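You operate a simulated robot arm through the tools that you are given. There is no shell and no other tool.

The job below is to be done with a simulated robot arm. You get a single attempt, and the scene is never put back.

Task
Move the gas hose from the spent bottle to bottle two.
Fine: shut valve one and vent to nought first, open catch one, fit the tail in socket two, then shut catch two.

Only the result counts: the job must be done as asked and must still hold three seconds after the hand-in. Knocking over, shifting, dropping, spilling or breaking anything else fails it.

Robot
A 7-joint arm with a two-finger parallel gripper, fixed in place. Base frame: the origin is on the floor under the middle of its stand, x ahead of it, y to its left, z up. Lengths are in m, angles in degrees, forces in N, time in s.
It reaches about 1.247 m from its shoulder. Its first joint turns from -132.0 to 132.0 degrees. Payload 3.91 kg.
The TCP is the grasp point between the finger pads, 0.03 m short of the fingertips. In the tool frame z runs along the fingers and y along their closing line. Largest opening 0.11 m; finger width 0.02, thickness 0.01; the body of the gripper, 0.048 by 0.112 m, starts 0.055 m behind the TCP.
Orientation is that of the tool frame in the base frame, as a unit quaternion [w, x, y, z]. With the fingers straight down and closing along the base's y, the tool's x points along the base's -x, its y along +y and its z along -z.

Tools
- The arm moves only by the tool move_arm. Its argument "steps" is a list of rows, each a list of 7 numbers: the finger opening in m, from 0 to 0.11, then the shift along the base's x, y, z in units of 25 mm (1.0 is 25 mm), then the turn, a rotation vector about the base's x, y, z in units of 8 degrees (1.0 is 8 degrees). In form: [[fingers, dx, dy, dz, ax, ay, az], ...]. A call has 1 to 20 rows; each row shifts and turns the commanded pose from where the row before left it. A call with a number of a shift or a turn outside -1 to 1 is refused whole. Rows are played at 5 a second. More than 0.05 m and 8.6 degrees between two rows, or a gripper value outside its range, and nothing of the call is played. A pose out of reach is approached as far as the arm can. The call stops where the force on the tool passes 40 N (or 10 N more than at its start, if that is more) or the arm is blocked; 0.2 s more then pass. The fingers move at their own pace (about 0.108 m/s each) and stop on an object; they squeeze with about 38 N. The grip force told is the motor's: it shows also when the fingers shut on nothing. Time passes only in rows, and 0.2 s behind the last, so rows that do not move let the fingers close. It gives the time, the measured TCP pose, the force on the tool (base axes), the opening and the grip force at its end, in the units of the frame above (readings bear some noise), with the torque about the TCP (base axes, N m) and any sound that the robot's microphone picked up.
- Cameras (640 x 400 px; columns grow to the right, rows downward): "scene" is fixed at [0.0475, 0.65, 1.4962]; the picture's right is [-0.34, -0.94, 0.00], its down [-0.37, 0.13, -0.92] and it looks along [0.87, -0.31, -0.39] (base axes); focal length 266 px, centre (320, 200). "wrist" rides on the gripper at [0.072, 0.017, -0.103] in the tool frame; the picture's right is [-0.23, 0.97, 0.00], its down [-0.76, -0.18, -0.62] and it looks along [-0.61, -0.14, 0.78] (tool axes); focal length 222 px, centre (320, 200). There is no depth. A picture from a camera that has moved, and an enlarged one, comes with that camera's place and axes in the base frame and with its lens.
- camera(camera): a new picture of that camera. It takes no simulated time.
- inspect(camera, box): a new picture of the part [left, top, right, bottom] of that camera's present view, enlarged. It takes no simulated time.
- job_done(): hands the job in; it is judged then, once.

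Places have to be worked out from the pictures, the camera data and where the tool is seen. Open the gripper and draw the arm clear of the work before you hand the job in, unless the task says otherwise.

The tools are called after "Call:" as a command line: name --pt "numbers of a row" for each row, then --argument value for the rest, lists and objects as JSON in quotes. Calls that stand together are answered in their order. move_arm: Moves the arm, as the interface text tells. Its arguments: {"type":"object","properties":{"steps":{"type":"array"}},"required":["steps"]} The other tools are called the same way: camera (camera) takes a picture; inspect (camera, box) takes an enlarged picture of a part of a camera's view; job_done () hands the job in.

At the start:

```text
t: 0.0
tcp_pos: [0.5835, 0.1404, 1.4702]
tcp_rot: [0.0, 0.0, 1.0, 0.0]
wrist_force: [-0.3, 1.1, 0.0]
moment: [0.02, 0.02, -0.01]
gripper_width: 0.11
grip_force: 0.0
```

scene: 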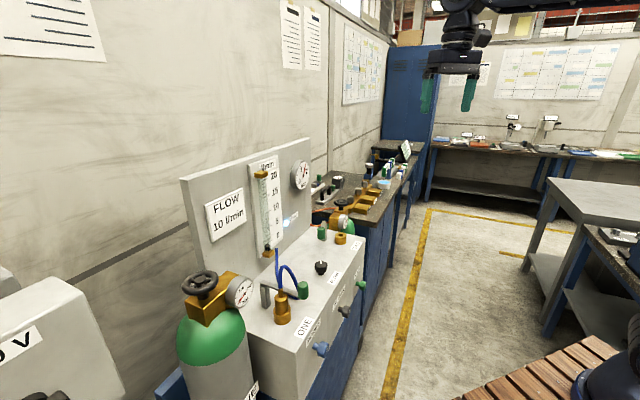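
wrist: 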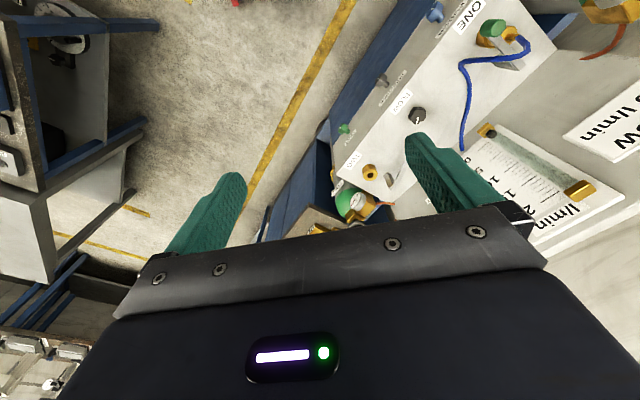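

I'll start by looking closely at the work area in both cameras before moving.

Call:
inspect --camera "scene" --box '[170, 230, 390, 400]'

Call:
inspect --camera "scene" --box '[180, 140, 380, 265]'

Call:
inspect --camera "wrist" --box '[320, 0, 640, 240]'

```text
2.35 times, centred on (280, 315) of scene
camera zoom: at [0.0475, 0.65, 1.4962], right [-0.34, -0.94, 0.0], down [-0.37, 0.13, -0.92], along [0.87, -0.31, -0.39], focal length 626 px, centre (414, -71)
```

zoom: 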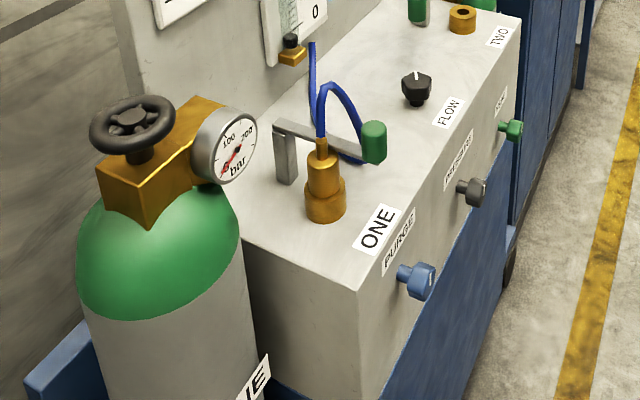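

```text
3.20 times, centred on (280, 202) of scene
camera zoom: at [0.0475, 0.65, 1.4962], right [-0.34, -0.94, 0.0], down [-0.37, 0.13, -0.92], along [0.87, -0.31, -0.39], focal length 851 px, centre (448, 192)
```

zoom: 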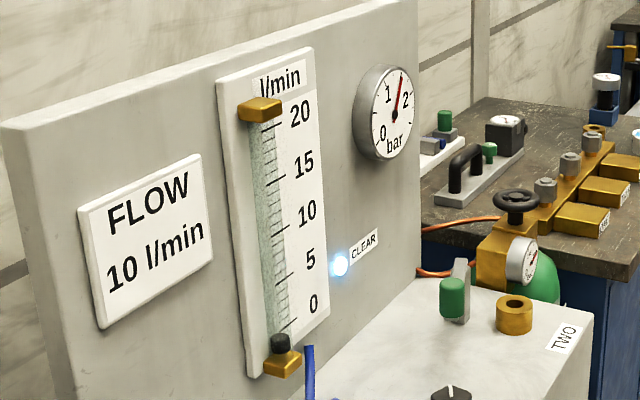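

```text
1.67 times, centred on (480, 120) of wrist
camera zoom: at [0.5105, 0.1569, 1.5731], right [0.23, 0.97, 0.0], down [0.76, -0.18, 0.62], along [0.61, -0.14, -0.78], focal length 370 px, centre (53, 333)
```

zoom: 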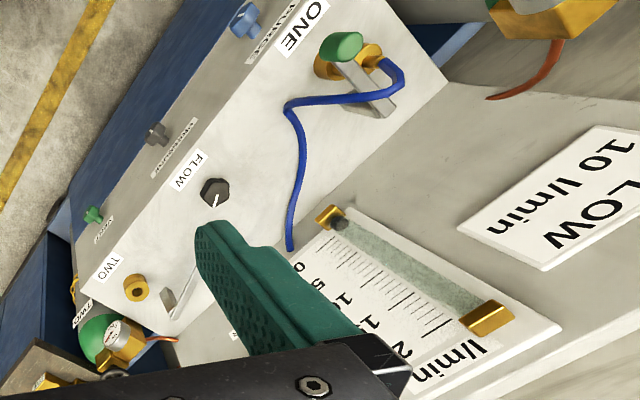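

The box with sockets one and two seems to run diagonally from about (0.64, 0.56) to (0.95, 0.23) with its top near z≈0.87. I'll lower the hand part way and yaw it 45° so that the wrist camera looks square at the box.

Call:
move_arm --pt "0.11 -0.1 0.5 -0.8 0 0 0.56" --pt "0.11 -0.1 0.5 -0.8 0 0 0.56" --pt "0.11 -0.1 0.5 -0.8 0 0 0.56" --pt "0.11 -0.1 0.5 -0.8 0 0 0.56" --pt "0.11 -0.1 0.5 -0.8 0 0 0.56" --pt "0.11 -0.1 0.5 -0.8 0 0 0.56" --pt "0.11 -0.1 0.5 -0.8 0 0 0.56" --pt "0.11 -0.1 0.5 -0.8 0 0 0.56" --pt "0.11 -0.1 0.5 -0.8 0 0 0.56" --pt "0.11 -0.1 0.5 -0.8 0 0 0.585"

Call:
camera --camera "wrist"

Call:
camera --camera "scene"

```text
t: 2.2
tcp_pos: [0.5594, 0.2642, 1.2691]
tcp_rot: [-0.001, -0.383, 0.924, 0.0]
wrist_force: [-0.2, -0.2, -0.3]
moment: [0.02, -0.04, -0.04]
gripper_width: 0.1102
grip_force: 0.0
```

```text
taken
camera wrist: at [0.4951, 0.2258, 1.3733], right [-0.53, 0.85, 0.0], down [0.66, 0.41, 0.62], along [0.53, 0.33, -0.78], focal length 222 px, centre (320, 200)
```

wrist: 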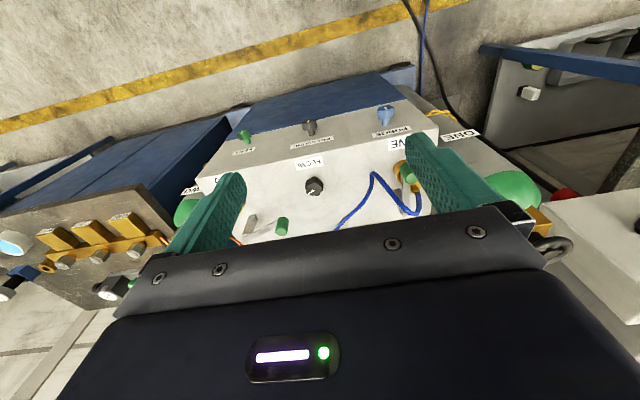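

```text
taken
```

scene: 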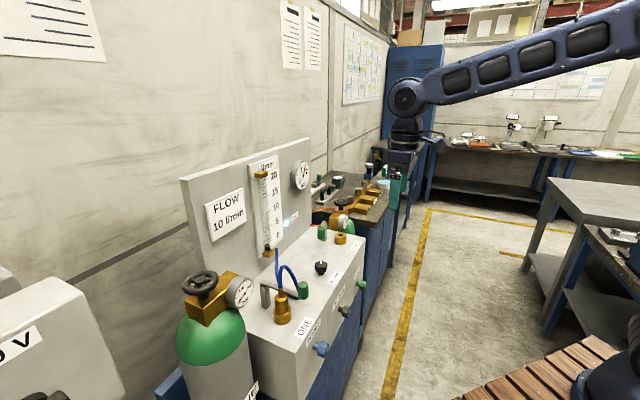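

The view is clear of collisions. I'll enlarge the front knobs and the top of the box to read labels.

Call:
inspect --camera "wrist" --box '[170, 80, 330, 180]'

Call:
inspect --camera "wrist" --box '[290, 90, 450, 190]'

Call:
inspect --camera "wrist" --box '[420, 120, 600, 250]'

Call:
inspect --camera "scene" --box '[290, 250, 390, 370]'

Call:
inspect --camera "scene" --box '[160, 250, 280, 400]'

```text
4.00 times, centred on (250, 130) of wrist
camera zoom: at [0.4951, 0.2258, 1.3733], right [-0.53, 0.85, 0.0], down [0.66, 0.41, 0.62], along [0.53, 0.33, -0.78], focal length 888 px, centre (600, 480)
```

zoom: 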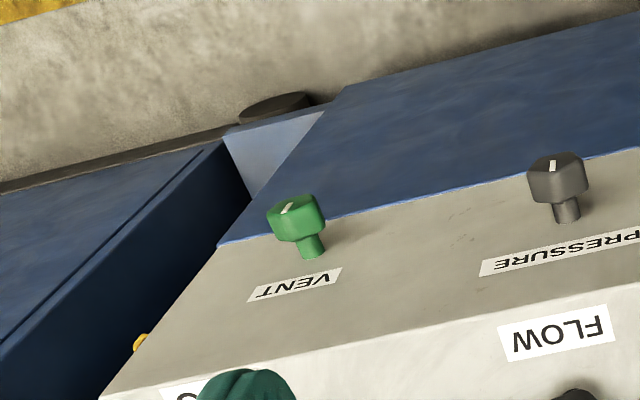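

```text
4.00 times, centred on (370, 140) of wrist
camera zoom: at [0.4951, 0.2258, 1.3733], right [-0.53, 0.85, 0.0], down [0.66, 0.41, 0.62], along [0.53, 0.33, -0.78], focal length 888 px, centre (120, 440)
```

zoom: 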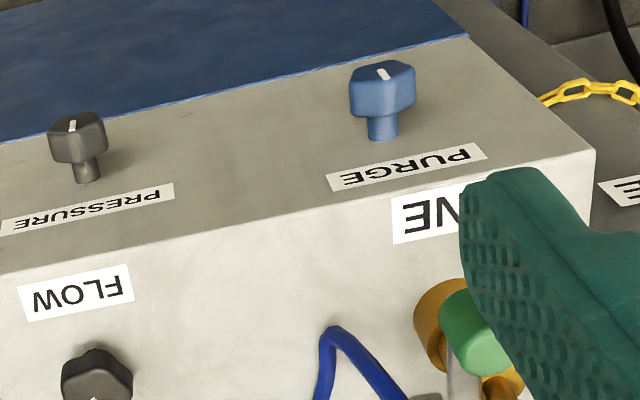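

```text
3.08 times, centred on (510, 185) of wrist
camera zoom: at [0.4951, 0.2258, 1.3733], right [-0.53, 0.85, 0.0], down [0.66, 0.41, 0.62], along [0.53, 0.33, -0.78], focal length 684 px, centre (-265, 246)
```

zoom: 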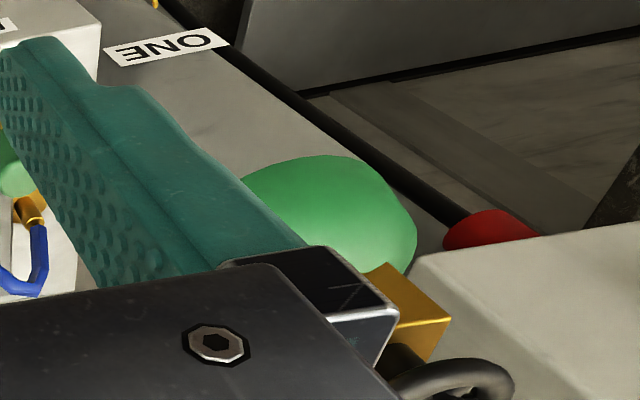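

```text
3.33 times, centred on (340, 310) of scene
camera zoom: at [0.0475, 0.65, 1.4962], right [-0.34, -0.94, 0.0], down [-0.37, 0.13, -0.92], along [0.87, -0.31, -0.39], focal length 887 px, centre (253, -167)
```

zoom: 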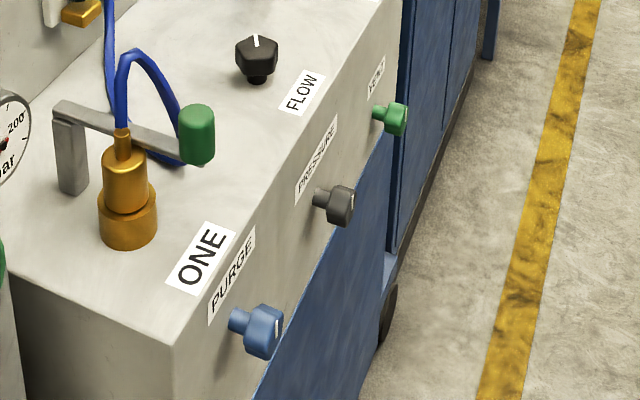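

```text
2.67 times, centred on (220, 325) of scene
camera zoom: at [0.0475, 0.65, 1.4962], right [-0.34, -0.94, 0.0], down [-0.37, 0.13, -0.92], along [0.87, -0.31, -0.39], focal length 709 px, centre (587, -133)
```

zoom: 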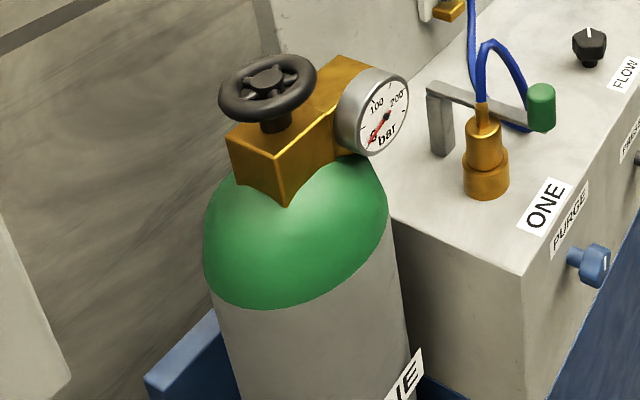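

The front carries VENT (green), PRESSURE (grey) and PURGE (blue); the top carries FLOW, the two sockets and swing catches. I'll move in to look at socket one, its catch and bottle one's valve.

Call:
move_arm --pt "0.11 -0.35 1.0 -0.9 0 0 0" --pt "0.11 -0.35 1.0 -0.9 0 0 0" --pt "0.11 -0.35 1.0 -0.9 0 0 0" --pt "0.11 -0.35 1.0 -0.9 0 0 0" --pt "0.11 -0.35 1.0 -0.9 0 0 0" --pt "0.11 -0.35 1.0 -0.9 0 0 0" --pt "0.11 -0.35 1.0 -0.9 0 0 0" --pt "0.11 -0.35 1.0 -0.9 0 0 0"

Call:
camera --camera "wrist"

Call:
camera --camera "scene"

```text
t: 4.0
tcp_pos: [0.4868, 0.4664, 1.0896]
tcp_rot: [0.001, -0.383, 0.924, 0.0]
wrist_force: [0.4, -1.4, 0.6]
moment: [0.07, -0.01, -0.01]
gripper_width: 0.11
grip_force: 0.2
```

```text
taken
camera wrist: at [0.4239, 0.426, 1.1928], right [-0.53, 0.85, 0.0], down [0.66, 0.41, 0.62], along [0.53, 0.33, -0.78], focal length 222 px, centre (320, 200)
```

wrist: 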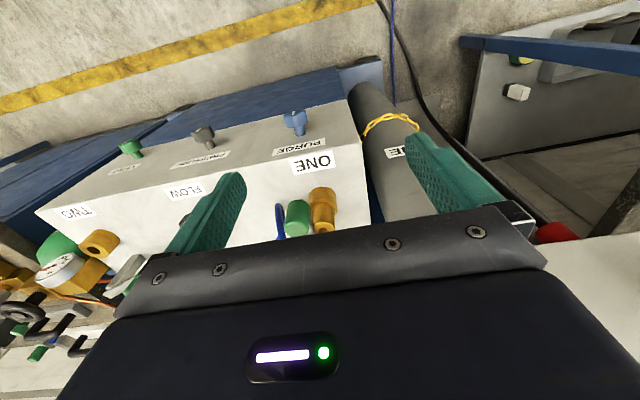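

```text
taken
```

scene: 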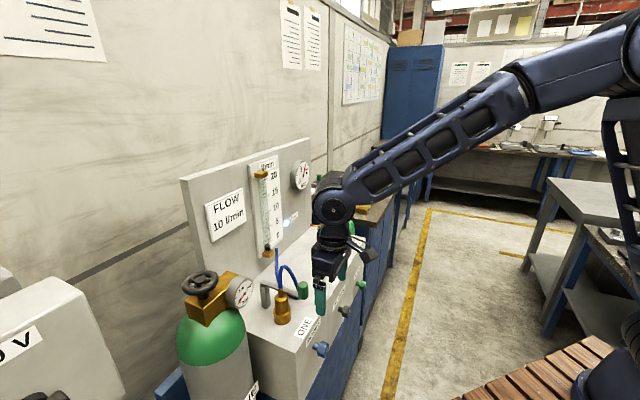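

The gripper hides things that sit above the line of sight, so I'll raise and advance a bit so the tail, catch and bottle one fall in the clear upper half of the picture.

Call:
move_arm --pt "0.11 0.5 0.3 1.0 0 0 0" --pt "0.11 0.5 0.3 1.0 0 0 0" --pt "0.11 0.5 0.3 1.0 0 0 0" --pt "0.11 0.5 0.3 1.0 0 0 0" --pt "0.11 0.5 0.3 1.0 0 0 0" --pt "0.11 0.5 0.3 1.0 0 0 0"

Call:
camera --camera "wrist"

Call:
inspect --camera "wrist" --box '[230, 80, 420, 210]'

```text
t: 5.4
tcp_pos: [0.5633, 0.5093, 1.2386]
tcp_rot: [0.0, -0.382, 0.924, 0.0]
wrist_force: [0.0, -0.2, 0.1]
moment: [-0.01, 0.01, 0.02]
gripper_width: 0.1102
grip_force: 0.0
```

```text
taken
camera wrist: at [0.4992, 0.4706, 1.3421], right [-0.53, 0.85, 0.0], down [0.66, 0.41, 0.62], along [0.53, 0.33, -0.78], focal length 222 px, centre (320, 200)
```

wrist: 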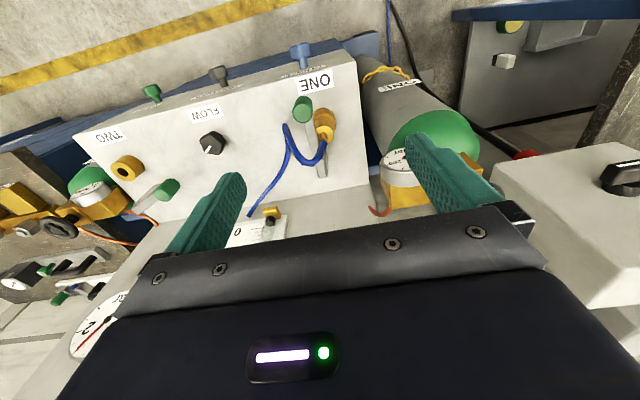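

```text
3.08 times, centred on (325, 145) of wrist
camera zoom: at [0.4992, 0.4706, 1.3421], right [-0.53, 0.85, 0.0], down [0.66, 0.41, 0.62], along [0.53, 0.33, -0.78], focal length 684 px, centre (305, 369)
```

zoom: 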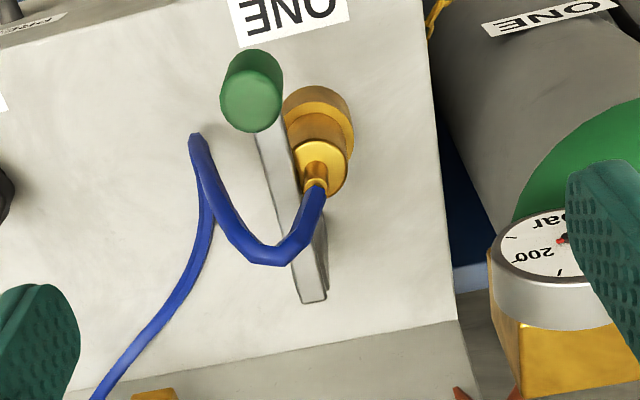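

Catch one's bar runs from a post on the wall side, beside the tail's neck, to a green handle on my side. I'll enlarge more of this view to measure the box, socket two, catch two, and the bottle valve.

Call:
inspect --camera "wrist" --box '[70, 70, 230, 230]'

Call:
inspect --camera "wrist" --box '[130, 30, 370, 180]'

Call:
inspect --camera "wrist" --box '[350, 60, 510, 240]'

```text
2.50 times, centred on (150, 150) of wrist
camera zoom: at [0.4992, 0.4706, 1.3421], right [-0.53, 0.85, 0.0], down [0.66, 0.41, 0.62], along [0.53, 0.33, -0.78], focal length 555 px, centre (745, 325)
```

zoom: 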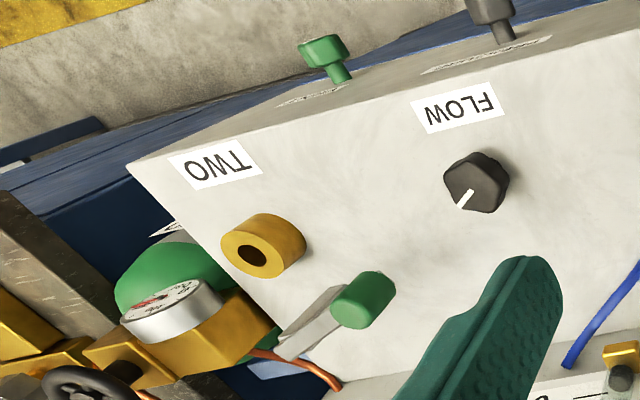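

```text
2.67 times, centred on (250, 105) of wrist
camera zoom: at [0.4992, 0.4706, 1.3421], right [-0.53, 0.85, 0.0], down [0.66, 0.41, 0.62], along [0.53, 0.33, -0.78], focal length 592 px, centre (507, 453)
```

zoom: 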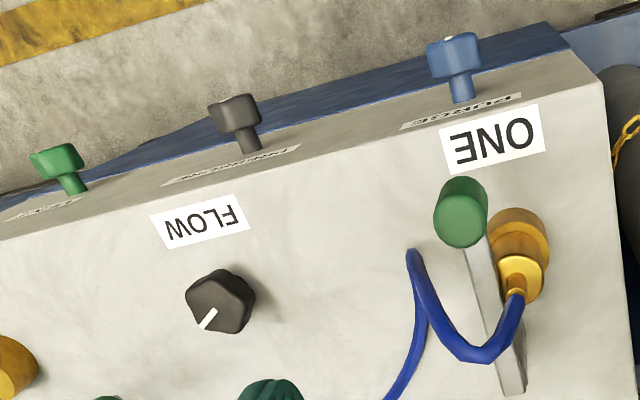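

```text
2.22 times, centred on (430, 150) of wrist
camera zoom: at [0.4992, 0.4706, 1.3421], right [-0.53, 0.85, 0.0], down [0.66, 0.41, 0.62], along [0.53, 0.33, -0.78], focal length 494 px, centre (76, 311)
```

zoom: 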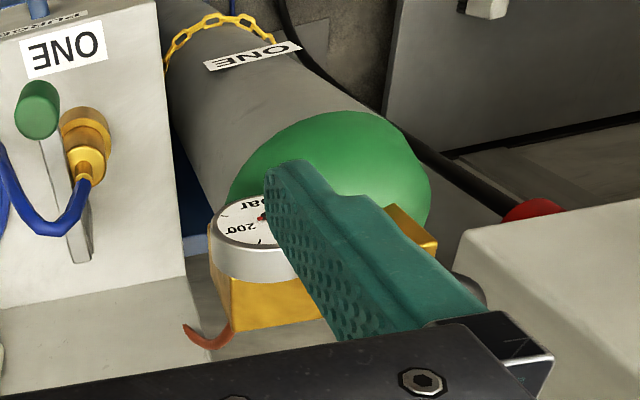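

From the pictures I judge: box top z≈0.875, box axis along (0.71,-0.71), socket one ≈(0.626,0.559), socket two ≈(0.965,0.228), VENT knob ≈(0.848,0.168,0.71), bottle-one handwheel ≈(0.54,0.73,1.12). I go for a good view of the handwheel now.

Call:
move_arm --pt "0.11 -0.3 1.0 0.4 0 0 0" --pt "0.11 -0.3 1.0 0.4 0 0 0" --pt "0.11 -0.3 1.0 0.4 0 0 0" --pt "0.11 -0.3 1.0 0.4 0 0 0" --pt "0.11 -0.3 1.0 0.4 0 0 0" --pt "0.11 -0.3 1.0 0.4 0 0 0" --pt "0.11 -0.3 1.0 0.4 0 0 0" --pt "0.11 -0.3 1.0 0.4 0 0 0"

Call:
camera --camera "wrist"

Call:
inspect --camera "wrist" --box '[240, 60, 420, 200]'

Call:
camera --camera "scene"

```text
t: 7.2
tcp_pos: [0.5024, 0.7096, 1.3201]
tcp_rot: [0.0, -0.383, 0.924, 0.0]
wrist_force: [-0.5, -0.1, 0.4]
moment: [0.03, 0.03, 0.01]
gripper_width: 0.1101
grip_force: 0.0
```

```text
taken
camera wrist: at [0.4386, 0.6707, 1.4234], right [-0.53, 0.85, 0.0], down [0.66, 0.41, 0.62], along [0.53, 0.33, -0.78], focal length 222 px, centre (320, 200)
```

wrist: 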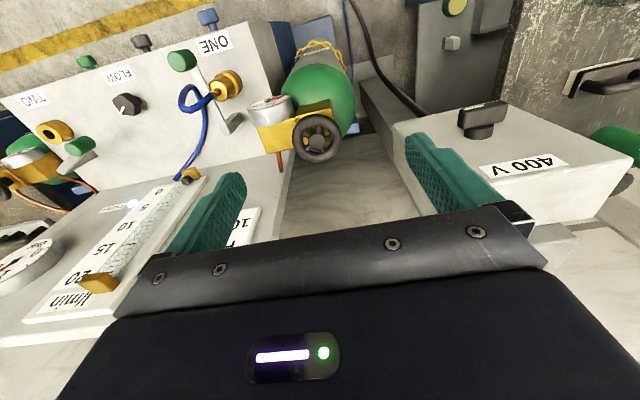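

```text
2.86 times, centred on (330, 130) of wrist
camera zoom: at [0.4386, 0.6707, 1.4234], right [-0.53, 0.85, 0.0], down [0.66, 0.41, 0.62], along [0.53, 0.33, -0.78], focal length 635 px, centre (291, 400)
```

zoom: 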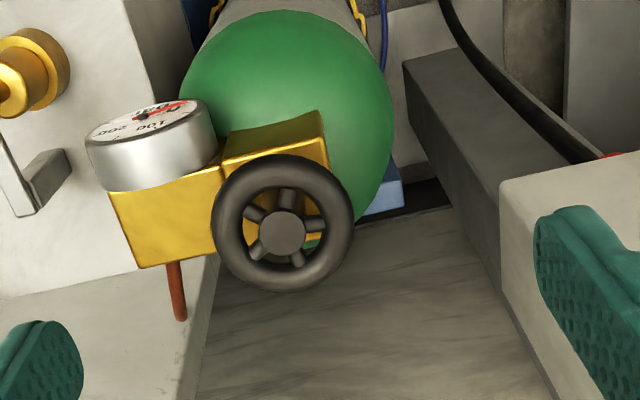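

```text
taken
```

scene: 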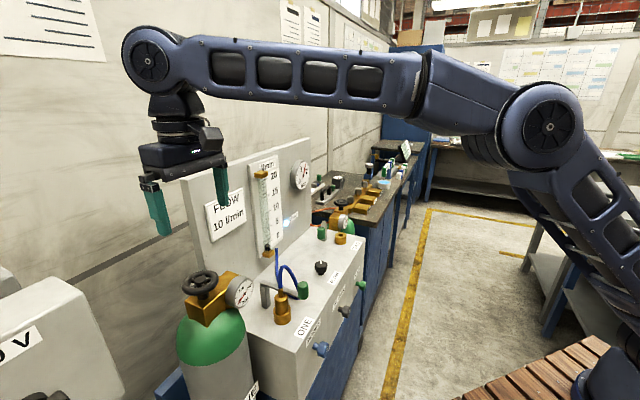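

The wheel's hub triangulates to about (0.548, 0.734, 1.122), diameter ≈0.07, with the gold block and gauge just below it. I'll zoom in on it from both cameras to determine the gap beneath the rim, and check the line gauge.

Call:
inspect --camera "scene" --box '[170, 255, 270, 330]'

Call:
inspect --camera "wrist" --box '[240, 90, 370, 170]'

Call:
inspect --camera "scene" --box '[275, 150, 345, 195]'

Call:
inspect --camera "wrist" --box '[90, 30, 260, 170]'

```text
5.33 times, centred on (220, 292) of scene
camera zoom: at [0.0475, 0.65, 1.4962], right [-0.34, -0.94, 0.0], down [-0.37, 0.13, -0.92], along [0.87, -0.31, -0.39], focal length 1419 px, centre (853, -293)
```

zoom: 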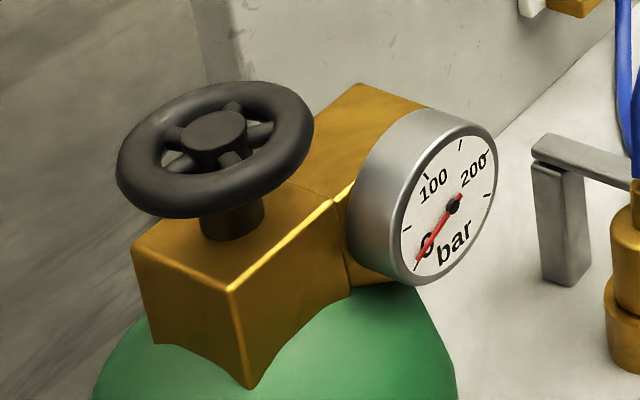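

```text
4.92 times, centred on (305, 130) of wrist
camera zoom: at [0.4386, 0.6707, 1.4234], right [-0.53, 0.85, 0.0], down [0.66, 0.41, 0.62], along [0.53, 0.33, -0.78], focal length 1094 px, centre (394, 545)
```

zoom: 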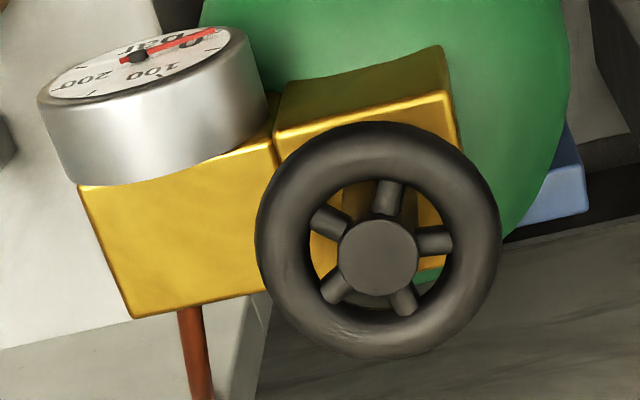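

```text
8.89 times, centred on (310, 172) of scene
camera zoom: at [0.0475, 0.65, 1.4962], right [-0.34, -0.94, 0.0], down [-0.37, 0.13, -0.92], along [0.87, -0.31, -0.39], focal length 2365 px, centre (409, 444)
```

zoom: 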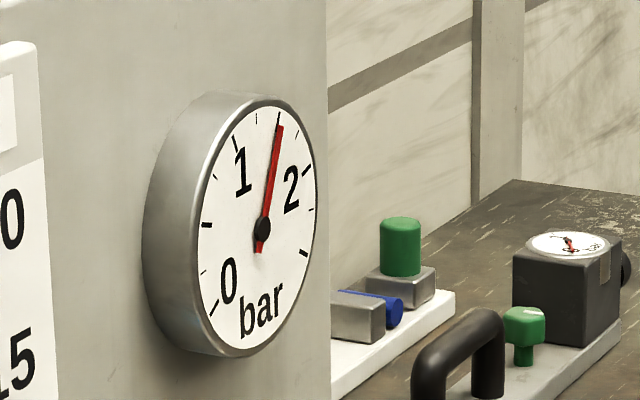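

```text
2.86 times, centred on (175, 100) of wrist
camera zoom: at [0.4386, 0.6707, 1.4234], right [-0.53, 0.85, 0.0], down [0.66, 0.41, 0.62], along [0.53, 0.33, -0.78], focal length 635 px, centre (734, 486)
```

zoom: 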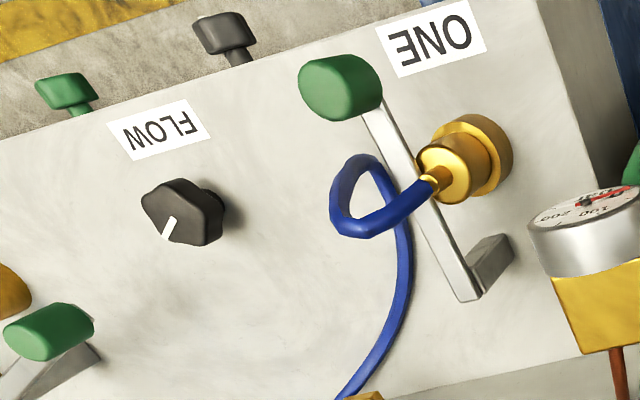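

The line gauge shows ≈1.5 bar; the wheel's rim is ≈12 mm below the hub top, about 30 mm over the gold block. I'll raise slightly and yaw the hand by 90° so the fingers start clear of the gauge for a clockwise stroke, which also gives a second viewpoint on the wheel.

Call:
move_arm --pt "0.11 0 0 1.0 0 0 0.5" --pt "0.11 0 0 1.0 0 0 0.9" --pt "0.11 0.28 -0.1 0 0 0 0.95" --pt "0.11 0.28 -0.1 0 0 0 0.95" --pt "0.11 0.28 -0.1 0 0 0 0.95" --pt "0.11 0.28 -0.1 0 0 0 0.95" --pt "0.11 0.28 -0.1 0 0 0 0.95" --pt "0.11 0.28 -0.1 0 0 0 0.95" --pt "0.11 0.28 -0.1 0 0 0 0.95" --pt "0.11 0.28 -0.1 0 0 0 0.95" --pt "0.11 0.28 -0.1 0 0 0 0.95" --pt "0.11 0.28 -0.1 0 0 0 0.95" --pt "0.11 0.28 -0.1 0 0 0 0.35"

Call:
camera --camera "wrist"

Call:
inspect --camera "wrist" --box '[230, 60, 410, 172]'

Call:
camera --camera "scene"

```text
t: 10.0
tcp_pos: [0.5792, 0.6817, 1.3687]
tcp_rot: [0.0, 0.924, -0.382, 0.001]
wrist_force: [-0.5, 0.0, -0.3]
moment: [-0.02, -0.01, 0.0]
gripper_width: 0.1101
grip_force: 0.0
```

```text
taken
camera wrist: at [0.619, 0.6195, 1.4721], right [-0.85, -0.53, 0.0], down [-0.41, 0.66, 0.62], along [-0.33, 0.53, -0.78], focal length 222 px, centre (320, 200)
```

wrist: 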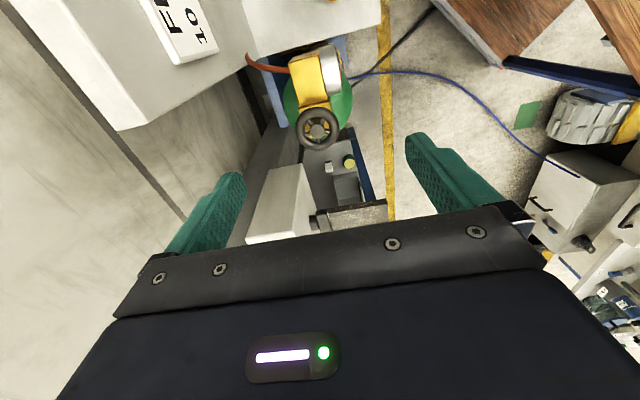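

```text
3.56 times, centred on (320, 116) of wrist
camera zoom: at [0.619, 0.6195, 1.4721], right [-0.85, -0.53, 0.0], down [-0.41, 0.66, 0.62], along [-0.33, 0.53, -0.78], focal length 790 px, centre (320, 499)
```

zoom: 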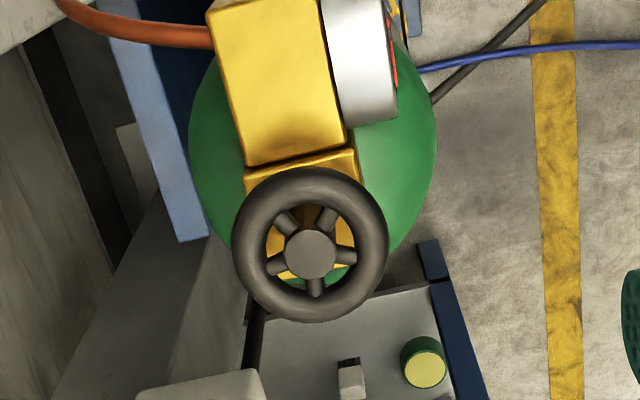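

```text
taken
```

scene: 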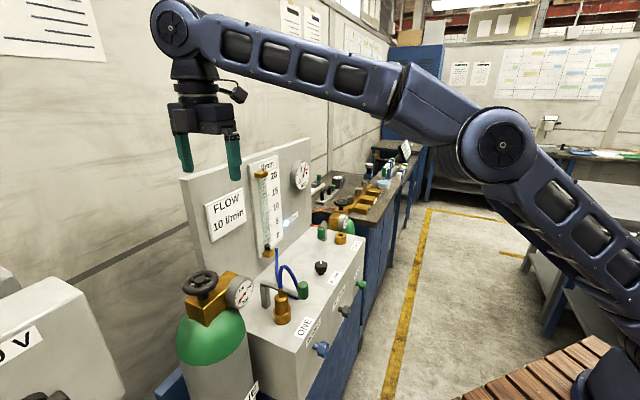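

Two wrist views agree: hub top at (0.552, 0.735, 1.128), rim centre z≈1.117, diameter ≈0.072. I'll come over the wheel axis at z≈1.20 and check before descending.

Call:
move_arm --pt "0.11 -0.155 0.305 -0.95 0 0 0" --pt "0.11 -0.155 0.305 -0.95 0 0 0" --pt "0.11 -0.155 0.305 -0.95 0 0 0" --pt "0.11 -0.155 0.305 -0.95 0 0 0" --pt "0.11 -0.155 0.305 -0.95 0 0 0" --pt "0.11 -0.155 0.305 -0.95 0 0 0" --pt "0.11 -0.155 0.305 -0.95 0 0 0"

Call:
camera --camera "wrist"

Call:
camera --camera "scene"

```text
t: 11.6
tcp_pos: [0.5534, 0.7363, 1.2023]
tcp_rot: [0.001, 0.924, -0.383, 0.0]
wrist_force: [-0.6, -0.6, -0.1]
moment: [0.01, -0.05, -0.01]
gripper_width: 0.1099
grip_force: 0.0
```

```text
taken
camera wrist: at [0.5918, 0.6736, 1.3056], right [-0.85, -0.53, 0.0], down [-0.41, 0.66, 0.62], along [-0.33, 0.53, -0.78], focal length 222 px, centre (320, 200)
```

wrist: 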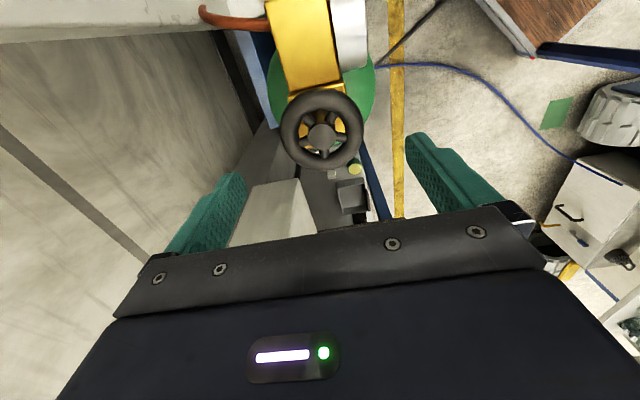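

```text
taken
```

scene: 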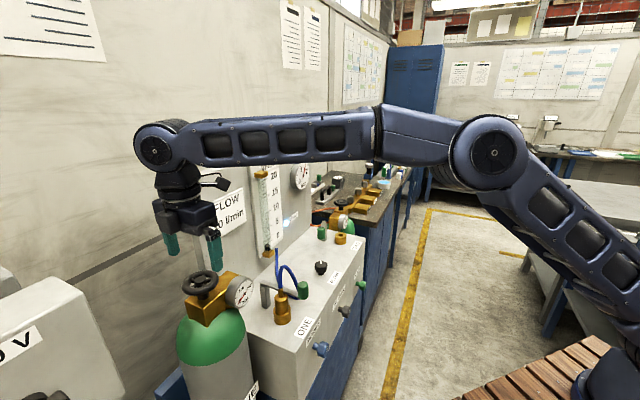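

The hub lies within ~1 mm of the tool axis. I descend 72 mm so the tips reach z≈1.10 (above the gold block), then close gently on the rim.

Call:
move_arm --pt "0.11 0 0 -0.72 0 0 0" --pt "0.11 0 0 -0.72 0 0 0" --pt "0.11 0 0 -0.72 0 0 0" --pt "0.11 0 0 -0.72 0 0 0"

Call:
camera --camera "wrist"

Call:
inspect --camera "scene" --box '[130, 190, 290, 310]'

```text
t: 12.6
tcp_pos: [0.5522, 0.7373, 1.1324]
tcp_rot: [0.0, 0.924, -0.382, 0.0]
wrist_force: [0.4, 0.1, 0.0]
moment: [-0.02, -0.01, 0.0]
gripper_width: 0.11
grip_force: 0.1
```

```text
taken
camera wrist: at [0.5912, 0.6731, 1.2354], right [-0.85, -0.53, 0.0], down [-0.41, 0.66, 0.62], along [-0.33, 0.53, -0.78], focal length 222 px, centre (320, 200)
```

wrist: 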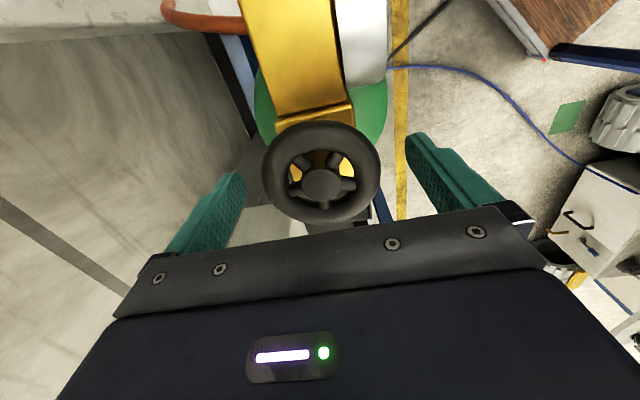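

```text
3.33 times, centred on (210, 250) of scene
camera zoom: at [0.0475, 0.65, 1.4962], right [-0.34, -0.94, 0.0], down [-0.37, 0.13, -0.92], along [0.87, -0.31, -0.39], focal length 887 px, centre (687, 33)
```

zoom: 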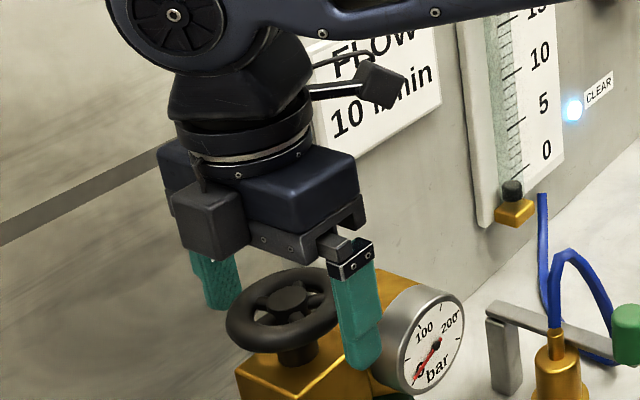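

Fingers straddle the rim with the hub on the tool axis. Closing onto the rim now.

Call:
move_arm --pt "0.06 0 0 0 0 0 0" --pt "0.06 0 0 0 0 0 0" --pt "0.06 0 0 0 0 0 0"

Call:
camera --camera "wrist"

```text
t: 13.4
tcp_pos: [0.5507, 0.7351, 1.1312]
tcp_rot: [0.001, 0.924, -0.383, 0.0]
wrist_force: [-11.7, -15.6, -5.1]
moment: [-0.07, 0.31, 0.02]
gripper_width: 0.0718
grip_force: 45.0
```

```text
taken
camera wrist: at [0.5907, 0.6728, 1.2353], right [-0.85, -0.53, 0.0], down [-0.41, 0.67, 0.62], along [-0.33, 0.53, -0.78], focal length 222 px, centre (320, 200)
```

wrist: 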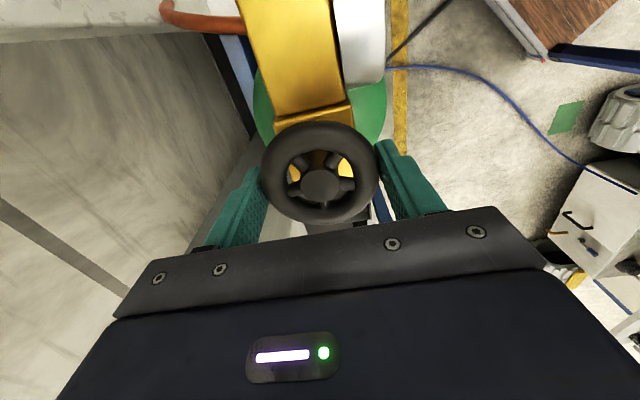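

The grip holds the 71.8 mm rim, with about 19 N side force toward -x,-y showing I'm ~2 mm off. I'll ease the command that way to unload it before turning.

Call:
move_arm --pt "0.06 -0.05 -0.07 0 0 0 0" --pt "0.06 0 0 0 0 0 0"

```text
t: 14.0
tcp_pos: [0.5518, 0.7358, 1.1316]
tcp_rot: [-0.002, 0.923, -0.384, 0.0]
wrist_force: [12.3, 30.8, 3.4]
moment: [0.44, 0.6, 0.07]
gripper_width: 0.0715
grip_force: 44.9
```

The force flipped sign, so I'll let it settle for a moment and re-read.

Call:
move_arm --pt "0.06 0 0 0 0 0 0" --pt "0.06 0 0 0 0 0 0"

```text
t: 14.6
tcp_pos: [0.5523, 0.7343, 1.1317]
tcp_rot: [-0.001, 0.923, -0.384, 0.002]
wrist_force: [26.4, 26.5, 9.7]
moment: [0.81, 0.04, -0.03]
gripper_width: 0.071
grip_force: 44.7
```

Steady force now ≈37 N toward +x,+y, so I overshot; the stiffness is about 26 N/mm. Shifting back ≈1.4 mm.

Call:
move_arm --pt "0.06 0.04 0.04 0 0 0 0" --pt "0.06 0 0 0 0 0 0" --pt "0.06 0 0 0 0 0 0"

```text
t: 15.4
tcp_pos: [0.553, 0.7346, 1.1313]
tcp_rot: [0.0, 0.924, -0.383, 0.0]
wrist_force: [20.7, 0.5, 13.9]
moment: [-0.24, -0.04, 0.05]
gripper_width: 0.0709
grip_force: 45.2
```

Forces are lower. I ease a bit more in x and z, then start a small clockwise turn (negative about z) to feel the wheel.

Call:
move_arm --pt "0.06 0.025 0 0.02 0 0 0" --pt "0.06 0 0 0 0 0 -0.5" --pt "0.06 0 0 0 0 0 -0.5"

```text
t: 16.2
tcp_pos: [0.5524, 0.7344, 1.1309]
tcp_rot: [0.001, 0.895, -0.446, -0.001]
wrist_force: [6.9, -3.9, 7.9]
moment: [0.16, -0.12, 0.0]
gripper_width: 0.0702
grip_force: 45.1
```

The hand turned 8° with almost no torque. I'll check whether the wheel's spokes turned along with the fingers.

Call:
inspect --camera "wrist" --box '[220, 90, 420, 240]'

Call:
inspect --camera "scene" --box '[130, 190, 290, 310]'

```text
2.67 times, centred on (320, 165) of wrist
camera zoom: at [0.5823, 0.6669, 1.2347], right [-0.91, -0.4, 0.0], down [-0.32, 0.72, 0.62], along [-0.25, 0.57, -0.78], focal length 592 px, centre (320, 293)
```

zoom: 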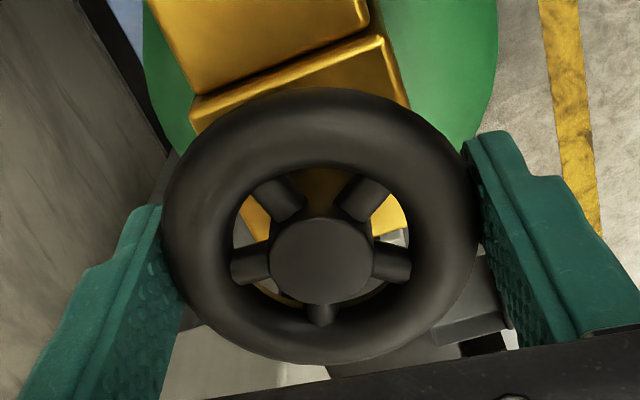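

```text
3.33 times, centred on (210, 250) of scene
camera zoom: at [0.0475, 0.65, 1.4962], right [-0.34, -0.94, 0.0], down [-0.37, 0.13, -0.92], along [0.87, -0.31, -0.39], focal length 887 px, centre (687, 33)
```

zoom: 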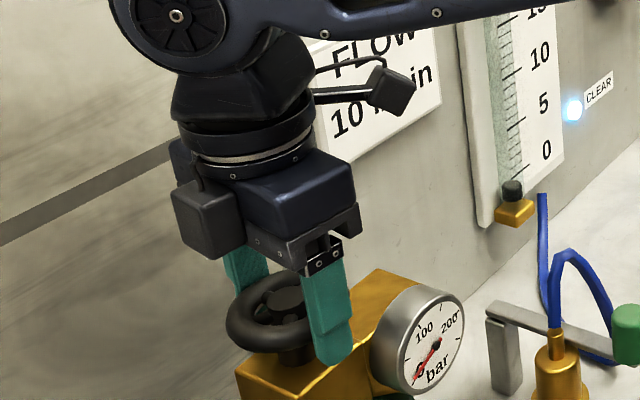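

The spokes stay fixed relative to the hand, so the wheel is turning. Continuing clockwise in steps while watching the torque.

Call:
move_arm --pt "0.06 0 0 0 0 0 -0.8" --pt "0.06 0 0 0 0 0 -0.8" --pt "0.06 0 0 0 0 0 -0.8" --pt "0.06 0 0 0 0 0 -0.8"

```text
t: 17.2
tcp_pos: [0.5518, 0.7348, 1.1303]
tcp_rot: [0.001, 0.774, -0.633, 0.001]
wrist_force: [-9.5, -9.9, -0.5]
moment: [-0.28, 0.08, 0.03]
gripper_width: 0.0703
grip_force: 45.6
```

Call:
move_arm --pt "0.06 0 0 0 0 0 -0.8" --pt "0.06 0 0 0 0 0 -0.8" --pt "0.06 0 0 0 0 0 -0.8" --pt "0.06 0 0 0 0 0 -0.8" --pt "0.06 0 0 0 0 0 -0.8"

Call:
inspect --camera "wrist" --box '[220, 90, 420, 240]'

Call:
inspect --camera "scene" --box '[130, 190, 290, 310]'

```text
t: 18.4
tcp_pos: [0.551, 0.7353, 1.1304]
tcp_rot: [-0.002, -0.569, 0.822, -0.001]
wrist_force: [-29.8, -4.3, -12.7]
moment: [-0.45, 0.23, 0.04]
gripper_width: 0.0703
grip_force: 45.3
```

```text
2.67 times, centred on (320, 165) of wrist
camera zoom: at [0.5101, 0.6734, 1.2348], right [-0.83, 0.56, 0.0], down [0.44, 0.65, 0.62], along [0.35, 0.52, -0.78], focal length 592 px, centre (320, 293)
```

zoom: 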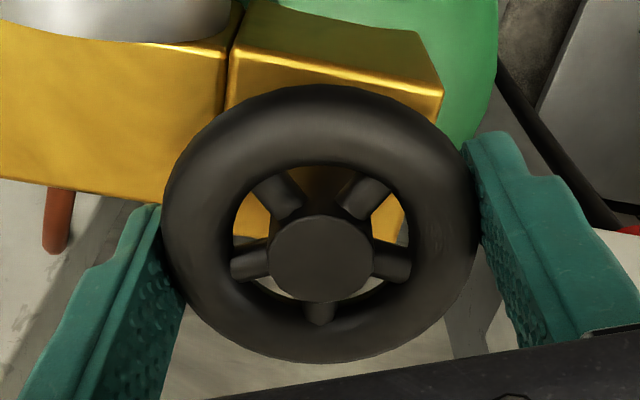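

```text
3.33 times, centred on (210, 250) of scene
camera zoom: at [0.0475, 0.65, 1.4962], right [-0.34, -0.94, 0.0], down [-0.37, 0.13, -0.92], along [0.87, -0.31, -0.39], focal length 887 px, centre (687, 33)
```

zoom: 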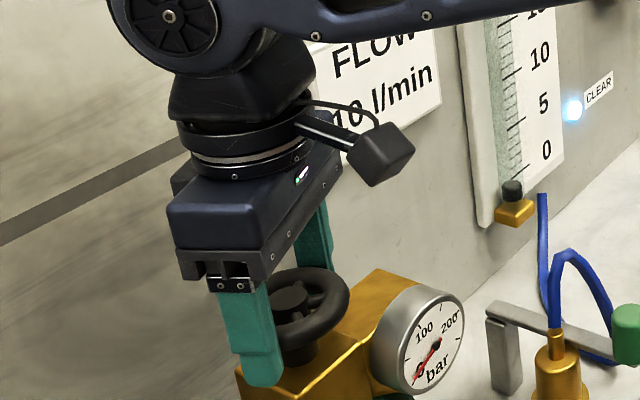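

Wheel has turned ≈66° freely. I trim the side force and continue about 35° more, still clear of the gauge.

Call:
move_arm --pt "0.06 -0.035 0 -0.015 0 0 0" --pt "0.06 0 0 0 0 0 -0.75" --pt "0.06 0 0 0 0 0 -0.75" --pt "0.06 0 0 0 0 0 -0.75" --pt "0.06 0 0 0 0 0 -0.75" --pt "0.06 0 0 0 0 0 -0.75"

Call:
inspect --camera "wrist" --box '[220, 90, 420, 240]'

Call:
inspect --camera "scene" --box '[130, 190, 290, 310]'

Call:
inspect --camera "scene" --box '[275, 150, 345, 195]'

```text
t: 19.8
tcp_pos: [0.5515, 0.7339, 1.1316]
tcp_rot: [0.0, -0.336, 0.942, -0.001]
wrist_force: [-18.2, 11.7, 2.8]
moment: [0.13, -0.32, 0.75]
gripper_width: 0.0713
grip_force: 44.6
```

```text
2.67 times, centred on (320, 165) of wrist
camera zoom: at [0.4844, 0.7025, 1.2352], right [-0.44, 0.9, 0.0], down [0.7, 0.34, 0.62], along [0.56, 0.28, -0.78], focal length 592 px, centre (320, 293)
```

zoom: 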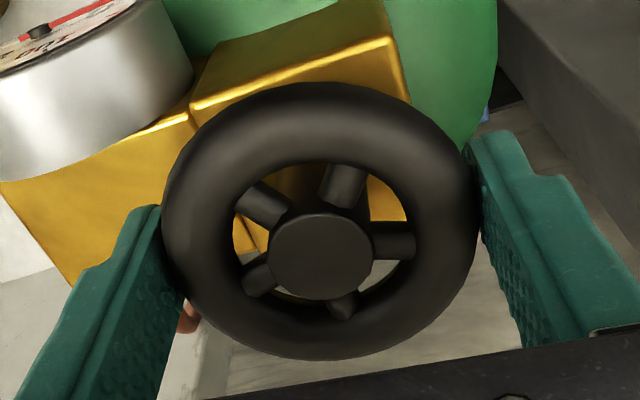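

```text
3.33 times, centred on (210, 250) of scene
camera zoom: at [0.0475, 0.65, 1.4962], right [-0.34, -0.94, 0.0], down [-0.37, 0.13, -0.92], along [0.87, -0.31, -0.39], focal length 887 px, centre (687, 33)
```

zoom: 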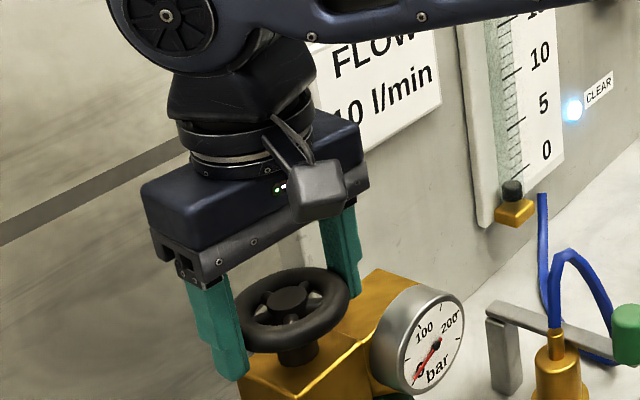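

```text
8.89 times, centred on (310, 172) of scene
camera zoom: at [0.0475, 0.65, 1.4962], right [-0.34, -0.94, 0.0], down [-0.37, 0.13, -0.92], along [0.87, -0.31, -0.39], focal length 2365 px, centre (409, 444)
```

zoom: 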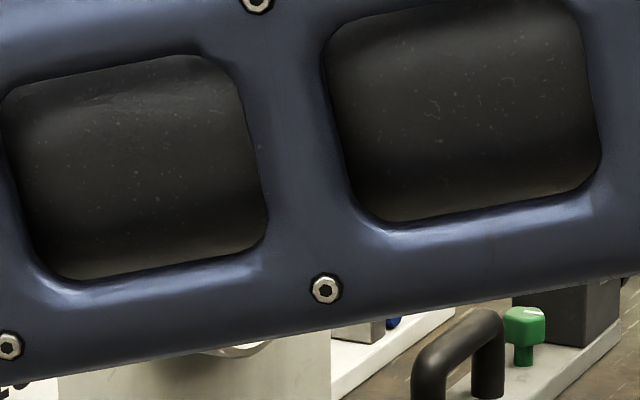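

Torque about z jumped to 0.75 N·m and the spokes now lag the hand, so the wheel has come up against its shut stop. I'll turn a little more to confirm that the wheel no longer moves.

Call:
inspect --camera "scene" --box '[180, 260, 240, 300]'

Call:
move_arm --pt "0.06 0 0 0 0 0 -0.7" --pt "0.06 0 0 0 0 0 -0.7"

Call:
inspect --camera "scene" --box '[180, 260, 240, 300]'

Call:
inspect --camera "wrist" --box '[220, 90, 420, 240]'

```text
10.00 times, centred on (210, 280) of scene
camera zoom: at [0.0475, 0.65, 1.4962], right [-0.34, -0.94, 0.0], down [-0.37, 0.13, -0.92], along [0.87, -0.31, -0.39], focal length 2660 px, centre (1420, -600)
```

zoom: 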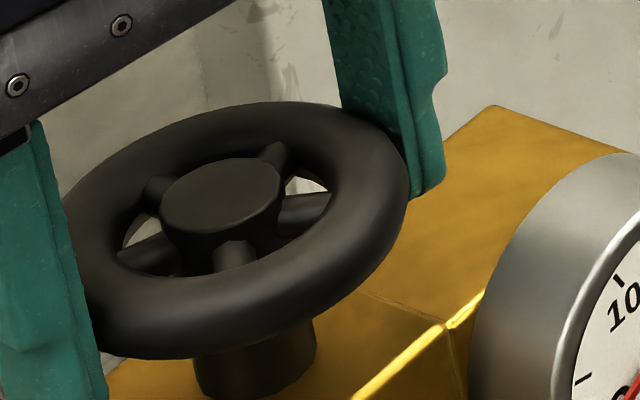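

```text
t: 20.4
tcp_pos: [0.5511, 0.7353, 1.1305]
tcp_rot: [0.0, -0.244, 0.97, 0.0]
wrist_force: [-15.0, 13.9, -0.2]
moment: [0.03, -0.08, 1.59]
gripper_width: 0.071
grip_force: 45.1
```

```text
10.00 times, centred on (210, 280) of scene
camera zoom: at [0.0475, 0.65, 1.4962], right [-0.34, -0.94, 0.0], down [-0.37, 0.13, -0.92], along [0.87, -0.31, -0.39], focal length 2660 px, centre (1420, -600)
```

zoom: 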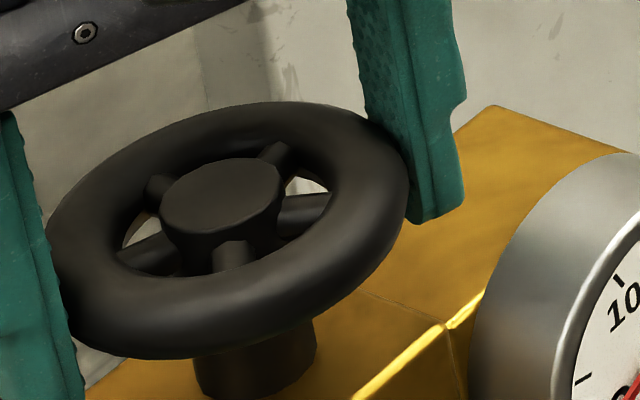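

```text
2.67 times, centred on (320, 165) of wrist
camera zoom: at [0.4791, 0.7161, 1.2344], right [-0.26, 0.97, 0.0], down [0.76, 0.2, 0.62], along [0.6, 0.16, -0.78], focal length 592 px, centre (320, 293)
```

zoom: 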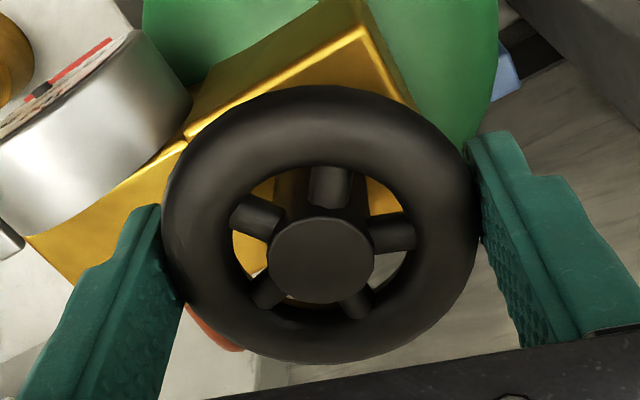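

The spokes did not move while torque rose to 1.6 N·m: valve one is shut hard. I open only slightly (to stay off the gauge) and lift straight up.

Call:
move_arm --pt "0.084 0 0 0 0 0 0" --pt "0.084 0 0 0 0 0 0" --pt "0.084 0 0 0.4 0 0 0" --pt "0.084 0 0 0.8 0 0 0" --pt "0.084 0 0 1 0 0 0" --pt "0.084 0 0 1 0 0 0" --pt "0.11 0 0 1 0 0 0" --pt "0.11 0 0 1 0 0 0" --pt "0.11 0 0 1 0 0 0"

Call:
inspect --camera "scene" --box '[180, 260, 240, 300]'

Call:
camera --camera "scene"

```text
t: 22.4
tcp_pos: [0.555, 0.7334, 1.2855]
tcp_rot: [0.001, -0.243, 0.97, -0.001]
wrist_force: [0.6, -0.1, -0.8]
moment: [-0.03, 0.07, 0.0]
gripper_width: 0.1099
grip_force: 0.0
```

```text
10.00 times, centred on (210, 280) of scene
camera zoom: at [0.0475, 0.65, 1.4962], right [-0.34, -0.94, 0.0], down [-0.37, 0.13, -0.92], along [0.87, -0.31, -0.39], focal length 2660 px, centre (1420, -600)
```

zoom: 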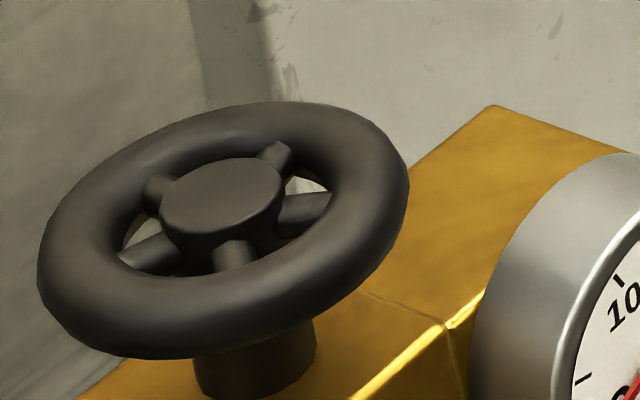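

```text
taken
```

scene: 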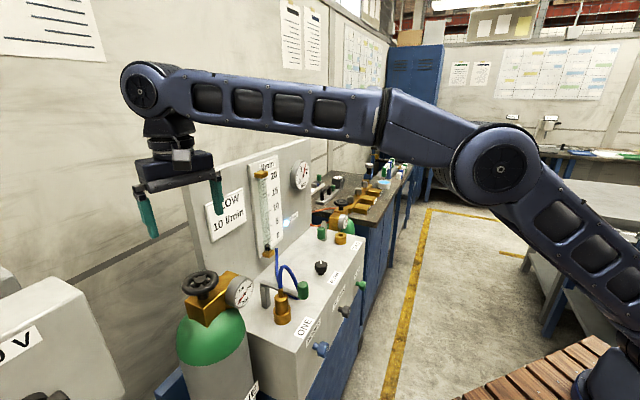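

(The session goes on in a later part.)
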